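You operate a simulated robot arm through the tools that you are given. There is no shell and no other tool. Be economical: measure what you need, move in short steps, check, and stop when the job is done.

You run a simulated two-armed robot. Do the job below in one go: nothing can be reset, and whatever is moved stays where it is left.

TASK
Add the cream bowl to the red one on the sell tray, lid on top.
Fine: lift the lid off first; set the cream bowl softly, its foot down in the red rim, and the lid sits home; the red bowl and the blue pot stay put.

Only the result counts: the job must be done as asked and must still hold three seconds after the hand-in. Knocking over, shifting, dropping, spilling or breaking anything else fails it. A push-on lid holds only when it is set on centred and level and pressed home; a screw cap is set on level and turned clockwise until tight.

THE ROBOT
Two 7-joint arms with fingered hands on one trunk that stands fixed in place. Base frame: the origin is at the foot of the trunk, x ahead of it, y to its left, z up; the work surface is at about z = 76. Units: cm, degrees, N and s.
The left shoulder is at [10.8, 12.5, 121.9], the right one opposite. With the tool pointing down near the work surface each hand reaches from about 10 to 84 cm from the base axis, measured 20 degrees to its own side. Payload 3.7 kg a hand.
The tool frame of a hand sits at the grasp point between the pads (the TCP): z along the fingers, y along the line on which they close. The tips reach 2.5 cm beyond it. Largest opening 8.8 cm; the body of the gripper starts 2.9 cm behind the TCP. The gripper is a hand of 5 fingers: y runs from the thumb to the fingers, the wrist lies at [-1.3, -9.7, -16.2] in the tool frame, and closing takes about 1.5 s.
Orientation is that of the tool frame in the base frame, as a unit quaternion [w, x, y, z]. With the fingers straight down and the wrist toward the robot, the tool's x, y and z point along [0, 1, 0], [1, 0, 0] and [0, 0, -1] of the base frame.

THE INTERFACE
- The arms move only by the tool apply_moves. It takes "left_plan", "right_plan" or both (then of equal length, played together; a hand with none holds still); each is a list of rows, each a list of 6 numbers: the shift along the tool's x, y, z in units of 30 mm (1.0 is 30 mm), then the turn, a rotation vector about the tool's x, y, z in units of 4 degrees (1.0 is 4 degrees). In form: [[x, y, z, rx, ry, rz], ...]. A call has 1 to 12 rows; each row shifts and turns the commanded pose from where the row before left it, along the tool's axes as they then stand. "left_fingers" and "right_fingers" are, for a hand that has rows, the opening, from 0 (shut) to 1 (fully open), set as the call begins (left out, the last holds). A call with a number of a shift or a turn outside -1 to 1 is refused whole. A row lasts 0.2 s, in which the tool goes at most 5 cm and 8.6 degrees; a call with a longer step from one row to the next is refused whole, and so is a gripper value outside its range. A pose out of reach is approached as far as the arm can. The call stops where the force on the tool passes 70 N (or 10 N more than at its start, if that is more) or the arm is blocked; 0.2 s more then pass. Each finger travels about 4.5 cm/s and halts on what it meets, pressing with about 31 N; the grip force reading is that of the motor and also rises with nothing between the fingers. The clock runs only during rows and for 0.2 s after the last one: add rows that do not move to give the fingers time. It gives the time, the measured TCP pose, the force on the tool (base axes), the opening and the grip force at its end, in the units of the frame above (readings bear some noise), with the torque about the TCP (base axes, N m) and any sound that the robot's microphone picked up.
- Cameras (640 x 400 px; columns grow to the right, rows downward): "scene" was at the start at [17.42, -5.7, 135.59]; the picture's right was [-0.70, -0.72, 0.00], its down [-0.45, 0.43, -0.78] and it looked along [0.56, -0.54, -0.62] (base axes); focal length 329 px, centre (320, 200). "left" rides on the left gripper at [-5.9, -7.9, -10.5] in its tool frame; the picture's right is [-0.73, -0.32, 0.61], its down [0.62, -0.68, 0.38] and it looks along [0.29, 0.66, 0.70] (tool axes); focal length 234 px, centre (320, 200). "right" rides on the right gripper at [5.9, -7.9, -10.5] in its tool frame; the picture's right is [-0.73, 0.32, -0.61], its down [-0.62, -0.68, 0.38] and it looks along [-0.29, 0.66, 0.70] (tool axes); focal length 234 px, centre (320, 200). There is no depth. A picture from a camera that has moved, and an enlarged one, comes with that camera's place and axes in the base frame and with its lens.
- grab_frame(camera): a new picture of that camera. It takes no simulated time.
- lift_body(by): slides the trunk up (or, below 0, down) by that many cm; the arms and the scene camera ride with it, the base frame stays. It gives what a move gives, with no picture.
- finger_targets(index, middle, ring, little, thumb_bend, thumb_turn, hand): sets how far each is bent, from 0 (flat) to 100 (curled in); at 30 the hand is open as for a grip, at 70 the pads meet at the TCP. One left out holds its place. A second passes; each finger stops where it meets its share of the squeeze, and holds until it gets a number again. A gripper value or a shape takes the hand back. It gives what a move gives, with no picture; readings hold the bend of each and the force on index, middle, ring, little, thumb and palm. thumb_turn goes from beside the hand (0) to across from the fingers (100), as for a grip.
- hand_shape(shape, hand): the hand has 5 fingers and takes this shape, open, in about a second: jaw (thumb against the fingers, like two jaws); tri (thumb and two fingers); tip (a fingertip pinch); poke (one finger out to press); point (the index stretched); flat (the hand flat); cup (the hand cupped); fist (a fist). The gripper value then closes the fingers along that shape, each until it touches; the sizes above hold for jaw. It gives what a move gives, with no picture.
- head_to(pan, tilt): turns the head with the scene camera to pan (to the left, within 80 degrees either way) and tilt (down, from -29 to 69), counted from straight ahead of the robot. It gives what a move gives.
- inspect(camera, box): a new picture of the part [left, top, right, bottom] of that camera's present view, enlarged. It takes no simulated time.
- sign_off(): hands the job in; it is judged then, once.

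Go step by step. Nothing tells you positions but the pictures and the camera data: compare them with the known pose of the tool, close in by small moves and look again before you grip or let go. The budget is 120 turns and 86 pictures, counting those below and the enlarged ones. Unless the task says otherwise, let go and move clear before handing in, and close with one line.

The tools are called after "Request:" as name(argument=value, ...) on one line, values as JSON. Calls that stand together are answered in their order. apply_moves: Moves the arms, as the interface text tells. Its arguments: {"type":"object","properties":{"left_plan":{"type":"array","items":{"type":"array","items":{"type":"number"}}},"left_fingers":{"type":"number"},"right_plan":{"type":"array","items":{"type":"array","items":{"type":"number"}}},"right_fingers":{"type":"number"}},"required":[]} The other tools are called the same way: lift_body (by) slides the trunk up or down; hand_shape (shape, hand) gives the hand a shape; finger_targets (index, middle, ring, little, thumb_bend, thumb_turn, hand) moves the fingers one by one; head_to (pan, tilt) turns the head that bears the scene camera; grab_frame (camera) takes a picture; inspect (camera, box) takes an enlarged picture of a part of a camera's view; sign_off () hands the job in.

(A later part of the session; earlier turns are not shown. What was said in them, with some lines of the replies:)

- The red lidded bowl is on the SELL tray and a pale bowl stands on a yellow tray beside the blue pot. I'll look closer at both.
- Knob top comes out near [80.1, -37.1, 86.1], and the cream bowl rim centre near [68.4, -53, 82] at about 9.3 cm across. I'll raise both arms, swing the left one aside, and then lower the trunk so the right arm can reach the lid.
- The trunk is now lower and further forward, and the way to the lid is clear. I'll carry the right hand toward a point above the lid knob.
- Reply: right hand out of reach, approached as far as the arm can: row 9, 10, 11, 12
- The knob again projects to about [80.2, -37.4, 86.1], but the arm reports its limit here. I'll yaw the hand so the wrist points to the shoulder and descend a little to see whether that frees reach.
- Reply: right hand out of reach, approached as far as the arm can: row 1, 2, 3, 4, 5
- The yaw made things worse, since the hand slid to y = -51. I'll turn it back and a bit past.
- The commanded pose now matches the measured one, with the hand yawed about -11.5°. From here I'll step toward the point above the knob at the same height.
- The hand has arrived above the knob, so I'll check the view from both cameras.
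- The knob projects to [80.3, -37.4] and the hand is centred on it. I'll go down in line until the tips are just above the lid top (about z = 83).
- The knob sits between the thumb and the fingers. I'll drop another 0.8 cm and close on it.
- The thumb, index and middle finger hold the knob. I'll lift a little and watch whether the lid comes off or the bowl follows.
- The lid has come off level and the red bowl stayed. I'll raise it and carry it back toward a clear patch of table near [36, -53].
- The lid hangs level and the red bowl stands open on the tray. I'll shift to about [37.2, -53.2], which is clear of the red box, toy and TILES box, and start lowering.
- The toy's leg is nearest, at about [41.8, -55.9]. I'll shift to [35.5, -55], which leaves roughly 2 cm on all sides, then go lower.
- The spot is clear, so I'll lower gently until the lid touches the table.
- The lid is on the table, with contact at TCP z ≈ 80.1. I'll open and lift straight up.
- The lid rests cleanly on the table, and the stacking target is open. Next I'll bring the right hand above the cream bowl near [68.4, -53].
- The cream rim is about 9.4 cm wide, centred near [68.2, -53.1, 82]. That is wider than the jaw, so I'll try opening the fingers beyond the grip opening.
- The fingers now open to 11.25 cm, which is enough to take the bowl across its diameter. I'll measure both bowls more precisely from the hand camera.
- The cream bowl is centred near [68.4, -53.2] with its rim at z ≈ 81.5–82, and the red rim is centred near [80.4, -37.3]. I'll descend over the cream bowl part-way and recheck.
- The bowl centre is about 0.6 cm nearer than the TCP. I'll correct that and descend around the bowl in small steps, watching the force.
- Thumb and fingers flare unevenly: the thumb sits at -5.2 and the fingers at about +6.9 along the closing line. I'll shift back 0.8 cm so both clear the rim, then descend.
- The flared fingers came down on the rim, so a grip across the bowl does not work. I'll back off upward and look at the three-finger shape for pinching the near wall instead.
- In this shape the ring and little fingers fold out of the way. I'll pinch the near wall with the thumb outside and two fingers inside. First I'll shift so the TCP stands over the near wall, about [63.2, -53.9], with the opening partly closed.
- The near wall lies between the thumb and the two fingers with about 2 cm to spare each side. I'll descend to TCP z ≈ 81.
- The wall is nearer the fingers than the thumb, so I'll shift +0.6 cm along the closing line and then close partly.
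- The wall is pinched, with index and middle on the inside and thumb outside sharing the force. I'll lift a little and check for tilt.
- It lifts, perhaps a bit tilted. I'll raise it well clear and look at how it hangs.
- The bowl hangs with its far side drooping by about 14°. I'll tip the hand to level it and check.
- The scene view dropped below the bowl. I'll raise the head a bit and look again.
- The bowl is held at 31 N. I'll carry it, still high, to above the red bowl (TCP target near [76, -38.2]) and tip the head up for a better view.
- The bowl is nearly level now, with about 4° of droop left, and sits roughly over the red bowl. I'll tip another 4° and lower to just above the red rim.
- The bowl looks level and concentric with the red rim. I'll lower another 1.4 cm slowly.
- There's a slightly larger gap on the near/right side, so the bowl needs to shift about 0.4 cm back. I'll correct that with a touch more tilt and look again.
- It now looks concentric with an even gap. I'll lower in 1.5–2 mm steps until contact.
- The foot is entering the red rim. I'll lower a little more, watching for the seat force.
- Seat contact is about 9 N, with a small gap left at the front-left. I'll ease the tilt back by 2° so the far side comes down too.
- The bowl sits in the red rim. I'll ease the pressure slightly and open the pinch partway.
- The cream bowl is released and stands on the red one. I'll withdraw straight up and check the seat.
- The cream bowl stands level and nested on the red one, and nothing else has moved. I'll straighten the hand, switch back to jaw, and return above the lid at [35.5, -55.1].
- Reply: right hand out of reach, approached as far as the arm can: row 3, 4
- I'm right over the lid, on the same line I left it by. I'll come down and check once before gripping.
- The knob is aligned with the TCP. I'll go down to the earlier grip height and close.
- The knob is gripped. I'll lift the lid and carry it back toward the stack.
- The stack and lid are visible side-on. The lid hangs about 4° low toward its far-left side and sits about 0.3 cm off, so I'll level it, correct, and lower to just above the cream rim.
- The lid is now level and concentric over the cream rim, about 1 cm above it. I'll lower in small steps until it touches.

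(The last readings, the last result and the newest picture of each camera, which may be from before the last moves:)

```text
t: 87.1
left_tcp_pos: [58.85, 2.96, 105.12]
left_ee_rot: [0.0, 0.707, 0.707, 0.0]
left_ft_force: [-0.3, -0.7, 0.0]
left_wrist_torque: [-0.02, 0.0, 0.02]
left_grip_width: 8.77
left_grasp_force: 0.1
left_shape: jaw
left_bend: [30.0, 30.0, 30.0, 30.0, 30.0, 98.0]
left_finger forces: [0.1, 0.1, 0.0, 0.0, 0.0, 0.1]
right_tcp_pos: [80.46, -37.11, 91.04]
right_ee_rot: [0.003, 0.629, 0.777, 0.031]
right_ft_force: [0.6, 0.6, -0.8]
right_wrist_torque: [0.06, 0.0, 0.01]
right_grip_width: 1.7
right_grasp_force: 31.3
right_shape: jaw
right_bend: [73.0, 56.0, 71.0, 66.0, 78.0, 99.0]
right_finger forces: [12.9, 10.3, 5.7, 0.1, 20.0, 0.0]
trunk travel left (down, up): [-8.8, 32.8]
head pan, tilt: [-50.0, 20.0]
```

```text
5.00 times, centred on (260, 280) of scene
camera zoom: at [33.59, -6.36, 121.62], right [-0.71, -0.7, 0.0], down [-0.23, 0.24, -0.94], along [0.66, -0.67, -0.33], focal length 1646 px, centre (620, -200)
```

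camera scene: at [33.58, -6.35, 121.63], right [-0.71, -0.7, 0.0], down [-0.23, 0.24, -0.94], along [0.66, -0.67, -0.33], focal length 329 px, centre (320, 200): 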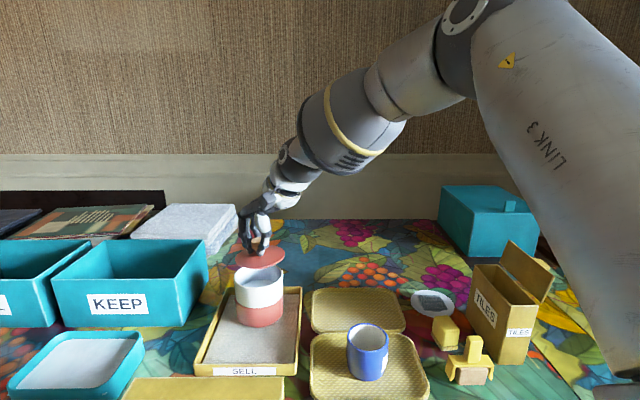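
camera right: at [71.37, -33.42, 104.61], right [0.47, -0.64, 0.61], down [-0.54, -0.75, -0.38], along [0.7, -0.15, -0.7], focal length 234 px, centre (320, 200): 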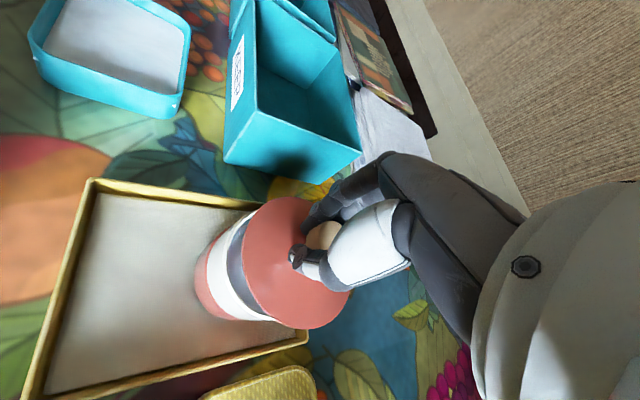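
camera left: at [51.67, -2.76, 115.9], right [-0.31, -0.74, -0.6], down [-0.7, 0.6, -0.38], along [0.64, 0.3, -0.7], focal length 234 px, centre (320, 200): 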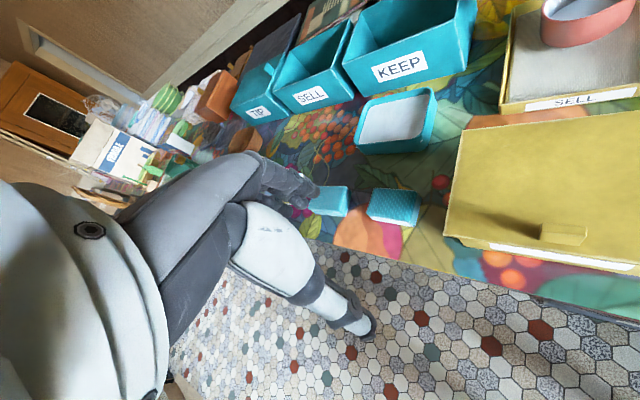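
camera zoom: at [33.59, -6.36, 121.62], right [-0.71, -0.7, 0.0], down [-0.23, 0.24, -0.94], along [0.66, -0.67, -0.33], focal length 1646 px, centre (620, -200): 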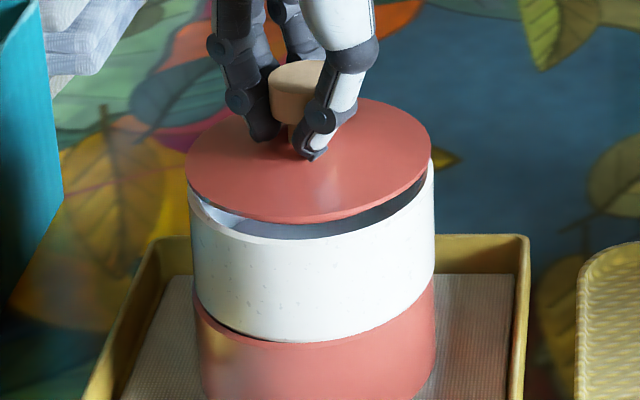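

Still concentric and level, with about 0.6 cm to go. Continuing down.

Request:
apply_moves(right_plan=[[-0.01, -0.003, 0.06, 0, 0, 0], [-0.01, -0.003, 0.06, 0, 0, 0], [0, -0.003, 0.04, 0, 0, 0], [0, 0, 0, 0, 0, 0]])

Request:
apply_moves(right_plan=[[0, -0.002, 0.04, 0, 0, 0], [0, -0.002, 0.03, 0, 0, 0], [0, 0, 0, 0, 0, 0]])

```text
t: 88.1
left_tcp_pos: [58.8, 2.95, 105.0]
left_ee_rot: [0.001, 0.706, 0.709, 0.0]
left_ft_force: [-0.3, 0.1, 0.6]
left_wrist_torque: [-0.05, 0.0, 0.03]
left_grip_width: 8.8
left_grasp_force: 0.0
left_shape: jaw
left_bend: [30.0, 30.0, 30.0, 30.0, 30.0, 98.0]
left_finger forces: [0.0, 0.1, 0.1, 0.1, 0.0, 0.0]
right_tcp_pos: [80.52, -37.17, 90.48]
right_ee_rot: [0.002, 0.629, 0.777, 0.031]
right_ft_force: [-0.4, 0.4, -0.7]
right_wrist_torque: [-0.04, 0.04, -0.01]
right_grip_width: 1.69
right_grasp_force: 31.2
right_shape: jaw
right_bend: [73.0, 56.0, 71.0, 66.0, 78.0, 99.0]
right_finger forces: [12.9, 10.3, 5.7, 0.1, 20.0, 0.1]
trunk travel left (down, up): [-8.8, 32.8]
head pan, tilt: [-50.0, 20.0]
```

```text
t: 88.9
left_tcp_pos: [58.82, 2.94, 105.14]
left_ee_rot: [0.001, 0.706, 0.708, 0.0]
left_ft_force: [-0.7, -0.2, -0.3]
left_wrist_torque: [-0.01, -0.01, 0.04]
left_grip_width: 8.78
left_grasp_force: 0.1
left_shape: jaw
left_bend: [30.0, 30.0, 30.0, 30.0, 30.0, 98.0]
left_finger forces: [0.1, 0.0, 0.0, 0.0, 0.0, 0.0]
right_tcp_pos: [80.45, -37.19, 90.31]
right_ee_rot: [0.003, 0.629, 0.777, 0.031]
right_ft_force: [-0.2, 0.2, -0.8]
right_wrist_torque: [-0.03, -0.02, 0.0]
right_grip_width: 1.71
right_grasp_force: 31.1
right_shape: jaw
right_bend: [73.0, 56.0, 71.0, 66.0, 78.0, 99.0]
right_finger forces: [12.8, 10.3, 5.7, 0.0, 20.0, 0.1]
trunk travel left (down, up): [-8.8, 32.8]
head pan, tilt: [-50.0, 20.0]
```

Request:
apply_moves(right_plan=[[0, -0.002, 0.04, 0, 0, 0], [0, -0.002, 0.04, 0, 0, 0], [0, 0, 0, 0, 0, 0]])

Request:
inspect(camera="scene", box=[220, 240, 300, 320])

```text
t: 89.7
left_tcp_pos: [58.79, 2.81, 105.2]
left_ee_rot: [-0.001, 0.707, 0.708, 0.0]
left_ft_force: [0.1, 0.1, -0.2]
left_wrist_torque: [-0.01, -0.02, 0.02]
left_grip_width: 8.75
left_grasp_force: 0.1
left_shape: jaw
left_bend: [30.0, 30.0, 30.0, 30.0, 30.0, 98.0]
left_finger forces: [0.0, 0.0, 0.0, 0.0, 0.0, 0.0]
right_tcp_pos: [80.51, -37.16, 90.07]
right_ee_rot: [0.003, 0.628, 0.777, 0.031]
right_ft_force: [1.1, -1.6, 1.8]
right_wrist_torque: [0.0, -0.04, -0.03]
right_grip_width: 1.74
right_grasp_force: 30.7
right_shape: jaw
right_bend: [73.0, 56.0, 71.0, 66.0, 78.0, 99.0]
right_finger forces: [13.1, 10.7, 6.3, 0.0, 20.1, 0.0]
trunk travel left (down, up): [-8.8, 32.8]
head pan, tilt: [-50.0, 20.0]
```

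```text
5.00 times, centred on (260, 280) of scene
camera zoom: at [33.58, -6.36, 121.64], right [-0.71, -0.7, 0.0], down [-0.23, 0.24, -0.94], along [0.66, -0.67, -0.33], focal length 1646 px, centre (620, -200)
```

zoom: 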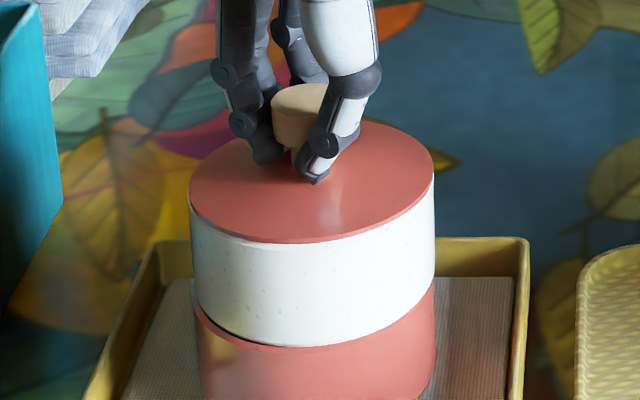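

The lid has met the rim, flush and centred. I'll press it home gently.

Request:
apply_moves(right_plan=[[0, -0.002, 0.04, 0, 0, 0], [0, -0.002, 0.03, 0, 0, 0], [0, 0, 0, 0, 0, 0]])

```text
t: 90.5
left_tcp_pos: [58.68, 3.02, 105.12]
left_ee_rot: [0.0, 0.706, 0.708, 0.0]
left_ft_force: [0.0, 0.2, 0.2]
left_wrist_torque: [-0.02, -0.01, -0.01]
left_grip_width: 8.78
left_grasp_force: 0.0
left_shape: jaw
left_bend: [30.0, 30.0, 30.0, 30.0, 30.0, 98.0]
left_finger forces: [0.0, 0.0, 0.0, 0.0, 0.0, 0.0]
right_tcp_pos: [80.48, -37.25, 90.02]
right_ee_rot: [0.005, 0.628, 0.777, 0.032]
right_ft_force: [-0.2, -1.9, 6.0]
right_wrist_torque: [-0.06, -0.07, 0.0]
right_grip_width: 1.73
right_grasp_force: 30.8
right_shape: jaw
right_bend: [73.0, 56.0, 71.0, 66.0, 78.0, 99.0]
right_finger forces: [12.8, 10.6, 7.3, 0.1, 20.5, 0.0]
trunk travel left (down, up): [-8.8, 32.8]
head pan, tilt: [-50.0, 20.0]
```

Request:
apply_moves(right_plan=[[0, -0.002, 0.04, 0, 0, 0], [0, -0.002, 0.04, 0, 0, 0], [0, 0, 0, 0, 0, 0]])

```text
t: 91.3
left_tcp_pos: [58.69, 2.89, 105.25]
left_ee_rot: [0.0, 0.706, 0.708, 0.0]
left_ft_force: [-0.3, 0.1, -0.3]
left_wrist_torque: [0.01, 0.03, 0.0]
left_grip_width: 8.79
left_grasp_force: 0.1
left_shape: jaw
left_bend: [30.0, 30.0, 30.0, 30.0, 30.0, 98.0]
left_finger forces: [0.0, 0.0, 0.0, 0.0, 0.0, 0.0]
right_tcp_pos: [80.41, -37.21, 89.94]
right_ee_rot: [0.005, 0.63, 0.776, 0.032]
right_ft_force: [1.6, -5.4, 13.5]
right_wrist_torque: [-0.13, -0.11, -0.03]
right_grip_width: 1.77
right_grasp_force: 30.7
right_shape: jaw
right_bend: [73.0, 56.0, 71.0, 66.0, 78.0, 99.0]
right_finger forces: [12.4, 11.3, 9.1, 0.1, 20.8, 0.0]
trunk travel left (down, up): [-8.8, 32.8]
head pan, tilt: [-50.0, 20.0]
```

There's 13 N down with a 5 N sideways push toward -y. I'll yield about 1 mm that way and see whether it seats.

Request:
apply_moves(right_plan=[[-0.03, -0.005, 0, 0, 0, 0], [0, 0, 0.02, 0, 0, 0], [0, 0, 0, 0, 0, 0]])

Request:
inspect(camera="scene", box=[225, 245, 295, 315])

```text
t: 92.1
left_tcp_pos: [58.67, 2.96, 105.15]
left_ee_rot: [0.0, 0.706, 0.708, 0.0]
left_ft_force: [0.1, 1.2, -0.9]
left_wrist_torque: [0.01, 0.01, -0.02]
left_grip_width: 8.79
left_grasp_force: 0.0
left_shape: jaw
left_bend: [30.0, 30.0, 30.0, 30.0, 30.0, 98.0]
left_finger forces: [0.0, 0.0, 0.1, 0.0, 0.1, 0.0]
right_tcp_pos: [80.26, -37.18, 89.83]
right_ee_rot: [0.004, 0.628, 0.777, 0.032]
right_ft_force: [3.4, -1.4, 18.4]
right_wrist_torque: [-0.09, -0.22, 0.05]
right_grip_width: 1.81
right_grasp_force: 30.5
right_shape: jaw
right_bend: [73.0, 56.0, 71.0, 66.0, 79.0, 99.0]
right_finger forces: [14.1, 12.2, 7.7, 0.1, 22.3, 0.1]
trunk travel left (down, up): [-8.8, 32.8]
head pan, tilt: [-50.0, 20.0]
```

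```text
5.71 times, centred on (260, 280) of scene
camera zoom: at [33.4, -6.28, 121.73], right [-0.71, -0.7, 0.0], down [-0.23, 0.23, -0.95], along [0.66, -0.67, -0.33], focal length 1882 px, centre (663, -257)
```

zoom: 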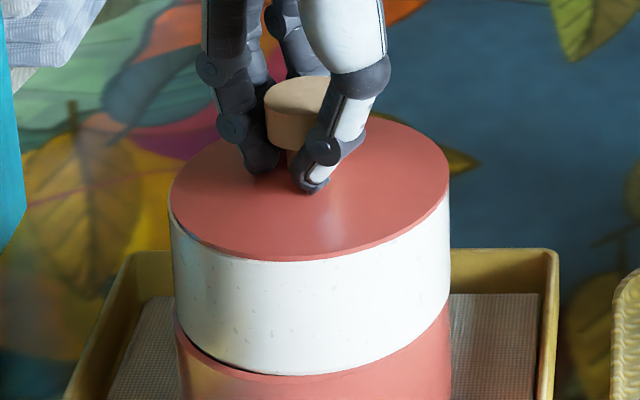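

The lid is flush and level on the cream rim. The seam between cream and red shows a thin dark line at the left, so I'll check it from the hand camera.

Request:
inspect(camera="right", box=[190, 180, 330, 340])

```text
2.50 times, centred on (260, 260) of right
camera zoom: at [70.93, -33.62, 100.08], right [0.44, -0.67, 0.6], down [-0.52, -0.73, -0.44], along [0.74, -0.12, -0.67], focal length 585 px, centre (470, 50)
```

zoom: 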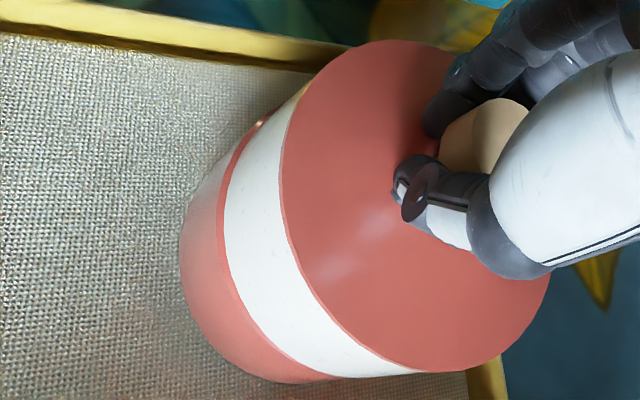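

The lid edge, cream rim and red rim are parallel, and the heights put the cream foot about half a centimetre down inside the red rim. I'll give one last gentle press, then release the knob.

Request:
apply_moves(right_plan=[[0, 0, 0.04, 0, 0, 0], [0, 0, 0.04, 0, 0, 0], [0, 0, 0, 0, 0, 0]])

```text
t: 92.9
left_tcp_pos: [58.54, 2.9, 105.25]
left_ee_rot: [0.001, 0.707, 0.707, 0.0]
left_ft_force: [-0.1, -0.3, 0.1]
left_wrist_torque: [-0.02, 0.0, 0.02]
left_grip_width: 8.81
left_grasp_force: 0.1
left_shape: jaw
left_bend: [30.0, 30.0, 30.0, 30.0, 30.0, 98.0]
left_finger forces: [0.0, 0.1, 0.1, 0.0, 0.0, 0.0]
right_tcp_pos: [80.36, -37.18, 89.96]
right_ee_rot: [0.006, 0.628, 0.777, 0.033]
right_ft_force: [2.7, -1.1, 25.1]
right_wrist_torque: [-0.07, -0.2, 0.09]
right_grip_width: 1.85
right_grasp_force: 31.3
right_shape: jaw
right_bend: [73.0, 55.0, 71.0, 66.0, 79.0, 99.0]
right_finger forces: [15.2, 12.7, 7.9, 0.1, 27.1, 0.0]
trunk travel left (down, up): [-8.8, 32.8]
head pan, tilt: [-50.0, 20.0]
```

Firm at 25 N with no further travel. I'll ease off and open.

Request:
apply_moves(right_plan=[[0, 0.004, -0.06, 0, 0, 0], [0, 0, 0, 0, 0, 0]])

Request:
apply_moves(right_plan=[[0, 0, 0, 0, 0, 0], [0, 0, 0, 0, 0, 0], [0, 0, 0, 0, 0, 0], [0, 0, 0, 0, 0, 0], [0, 0, 0, 0, 0, 0], [0, 0, 0, 0, 0, 0], [0, 0, 0, 0, 0, 0], [0, 0, 0, 0, 0, 0]], right_fingers=1)

Request:
apply_moves(right_plan=[[0, 0, -0.2, 0, 0, 0], [0, 0, -0.4, 0, 0, 0], [0, 0, -0.6, 0, 0, 0], [0, 0, -0.7, 0, 0, 0], [0, 0, -0.5, 0, 0, 0], [0, 0, 0, 0, 0, 0]])

Request:
inspect(camera="scene", box=[205, 230, 315, 340])

```text
t: 93.5
left_tcp_pos: [58.61, 2.98, 105.22]
left_ee_rot: [0.001, 0.707, 0.708, 0.001]
left_ft_force: [0.3, 0.5, -0.7]
left_wrist_torque: [0.0, -0.01, 0.0]
left_grip_width: 8.8
left_grasp_force: 0.0
left_shape: jaw
left_bend: [30.0, 30.0, 30.0, 30.0, 30.0, 98.0]
left_finger forces: [0.0, 0.0, 0.1, 0.1, 0.1, 0.0]
right_tcp_pos: [80.34, -37.29, 89.92]
right_ee_rot: [0.004, 0.628, 0.777, 0.032]
right_ft_force: [1.5, -0.6, 23.6]
right_wrist_torque: [-0.06, -0.19, 0.06]
right_grip_width: 1.85
right_grasp_force: 31.5
right_shape: jaw
right_bend: [73.0, 55.0, 71.0, 66.0, 79.0, 99.0]
right_finger forces: [14.8, 12.3, 8.0, 0.0, 25.8, 0.0]
trunk travel left (down, up): [-8.8, 32.8]
head pan, tilt: [-50.0, 20.0]
```

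```text
t: 95.3
left_tcp_pos: [58.83, 2.96, 105.11]
left_ee_rot: [-0.001, 0.706, 0.708, 0.0]
left_ft_force: [-0.1, -0.3, 0.3]
left_wrist_torque: [-0.02, -0.02, -0.05]
left_grip_width: 8.77
left_grasp_force: 0.0
left_shape: jaw
left_bend: [30.0, 30.0, 30.0, 30.0, 30.0, 98.0]
left_finger forces: [0.0, 0.0, 0.1, 0.0, 0.1, 0.1]
right_tcp_pos: [80.51, -37.3, 89.51]
right_ee_rot: [0.003, 0.629, 0.777, 0.031]
right_ft_force: [-0.9, -0.2, 0.0]
right_wrist_torque: [0.02, 0.06, -0.04]
right_grip_width: 8.79
right_grasp_force: 0.0
right_shape: jaw
right_bend: [30.0, 30.0, 30.0, 30.0, 30.0, 98.0]
right_finger forces: [0.1, 0.1, 0.0, 0.1, 0.1, 0.0]
trunk travel left (down, up): [-8.8, 32.8]
head pan, tilt: [-50.0, 20.0]
```

```text
t: 96.7
left_tcp_pos: [58.88, 2.9, 105.1]
left_ee_rot: [0.0, 0.706, 0.708, -0.001]
left_ft_force: [0.4, 0.2, -0.1]
left_wrist_torque: [0.01, 0.0, 0.0]
left_grip_width: 8.79
left_grasp_force: 0.0
left_shape: jaw
left_bend: [30.0, 30.0, 30.0, 30.0, 30.0, 98.0]
left_finger forces: [0.0, 0.0, 0.0, 0.1, 0.0, 0.0]
right_tcp_pos: [80.28, -37.39, 96.71]
right_ee_rot: [0.002, 0.629, 0.777, 0.03]
right_ft_force: [0.8, -0.6, -0.8]
right_wrist_torque: [-0.01, 0.0, -0.01]
right_grip_width: 8.79
right_grasp_force: 0.2
right_shape: jaw
right_bend: [30.0, 30.0, 30.0, 30.0, 30.0, 98.0]
right_finger forces: [0.0, 0.1, 0.0, 0.1, 0.0, 0.1]
trunk travel left (down, up): [-8.8, 32.8]
head pan, tilt: [-50.0, 20.0]
```

```text
3.64 times, centred on (260, 285) of scene
camera zoom: at [33.6, -6.37, 121.64], right [-0.71, -0.7, 0.0], down [-0.23, 0.23, -0.94], along [0.66, -0.67, -0.33], focal length 1198 px, centre (538, -109)
```

zoom: 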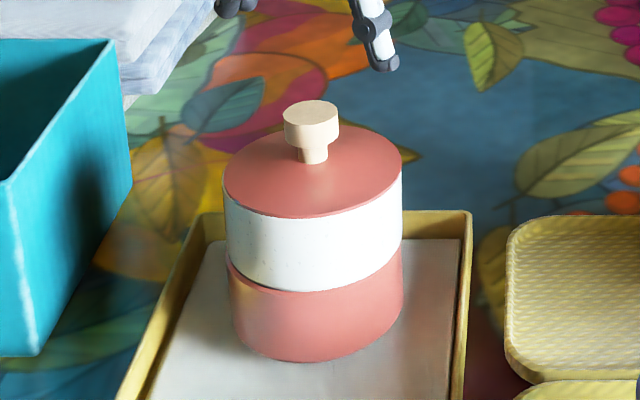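

The stack stands aligned with the lid home and the knob free. I'll pull the hand well clear before handing in.

Request:
apply_moves(right_plan=[[0, -0.3, -0.3, 0, 0, 0], [0, -0.8, 0, 0, 0, 0], [0, -0.9, 0, 0, 0, 0], [-0.2, -0.9, 0, 0, 0, 0], [-0.2, -0.9, 0, 0, 0, 0], [-0.2, -0.9, 0, 0, 0, 0], [-0.2, -0.9, 0, 0, 0, 0], [0, 0, 0, 0, 0, 0]])

Request:
grab_frame(camera="scene")

```text
t: 98.5
left_tcp_pos: [58.82, 3.0, 104.96]
left_ee_rot: [-0.001, 0.707, 0.707, -0.001]
left_ft_force: [0.5, -0.6, -0.1]
left_wrist_torque: [-0.01, 0.0, -0.04]
left_grip_width: 8.77
left_grasp_force: 0.1
left_shape: jaw
left_bend: [30.0, 30.0, 30.0, 30.0, 30.0, 98.0]
left_finger forces: [0.0, 0.1, 0.0, 0.0, 0.1, 0.0]
right_tcp_pos: [64.03, -43.19, 96.64]
right_ee_rot: [0.003, 0.629, 0.777, 0.031]
right_ft_force: [0.5, -0.6, 0.9]
right_wrist_torque: [-0.02, 0.01, 0.05]
right_grip_width: 8.78
right_grasp_force: 0.0
right_shape: jaw
right_bend: [30.0, 30.0, 30.0, 30.0, 30.0, 98.0]
right_finger forces: [0.1, 0.1, 0.0, 0.0, 0.1, 0.1]
trunk travel left (down, up): [-8.8, 32.8]
head pan, tilt: [-50.0, 20.0]
```

```text
0 pictures are left
camera scene: at [33.61, -6.37, 121.63], right [-0.71, -0.7, 0.0], down [-0.23, 0.23, -0.94], along [0.66, -0.67, -0.33], focal length 329 px, centre (320, 200)
```

scene: 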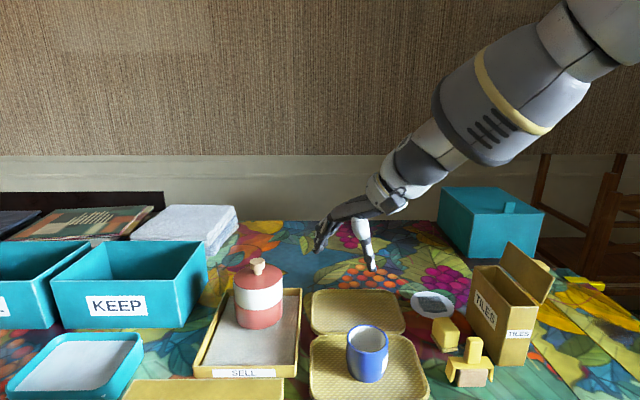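

The stack of red bowl, cream bowl and lid stands on the SELL tray, the blue pot is where it was, and the hands are clear. I'm handing in.

Request:
sign_off()

```text
The job is handed in.
```

The cream bowl now sits in the red one on the sell tray with the lid pressed down on top, and I handed the job in; no verdict came back. In the last picture the stack stands level and the blue pot has not visibly moved. A thin dark line shows at the left of the seam between the two bowls. The lid and both rims look parallel, so I took it as shadow, but I could not confirm that.
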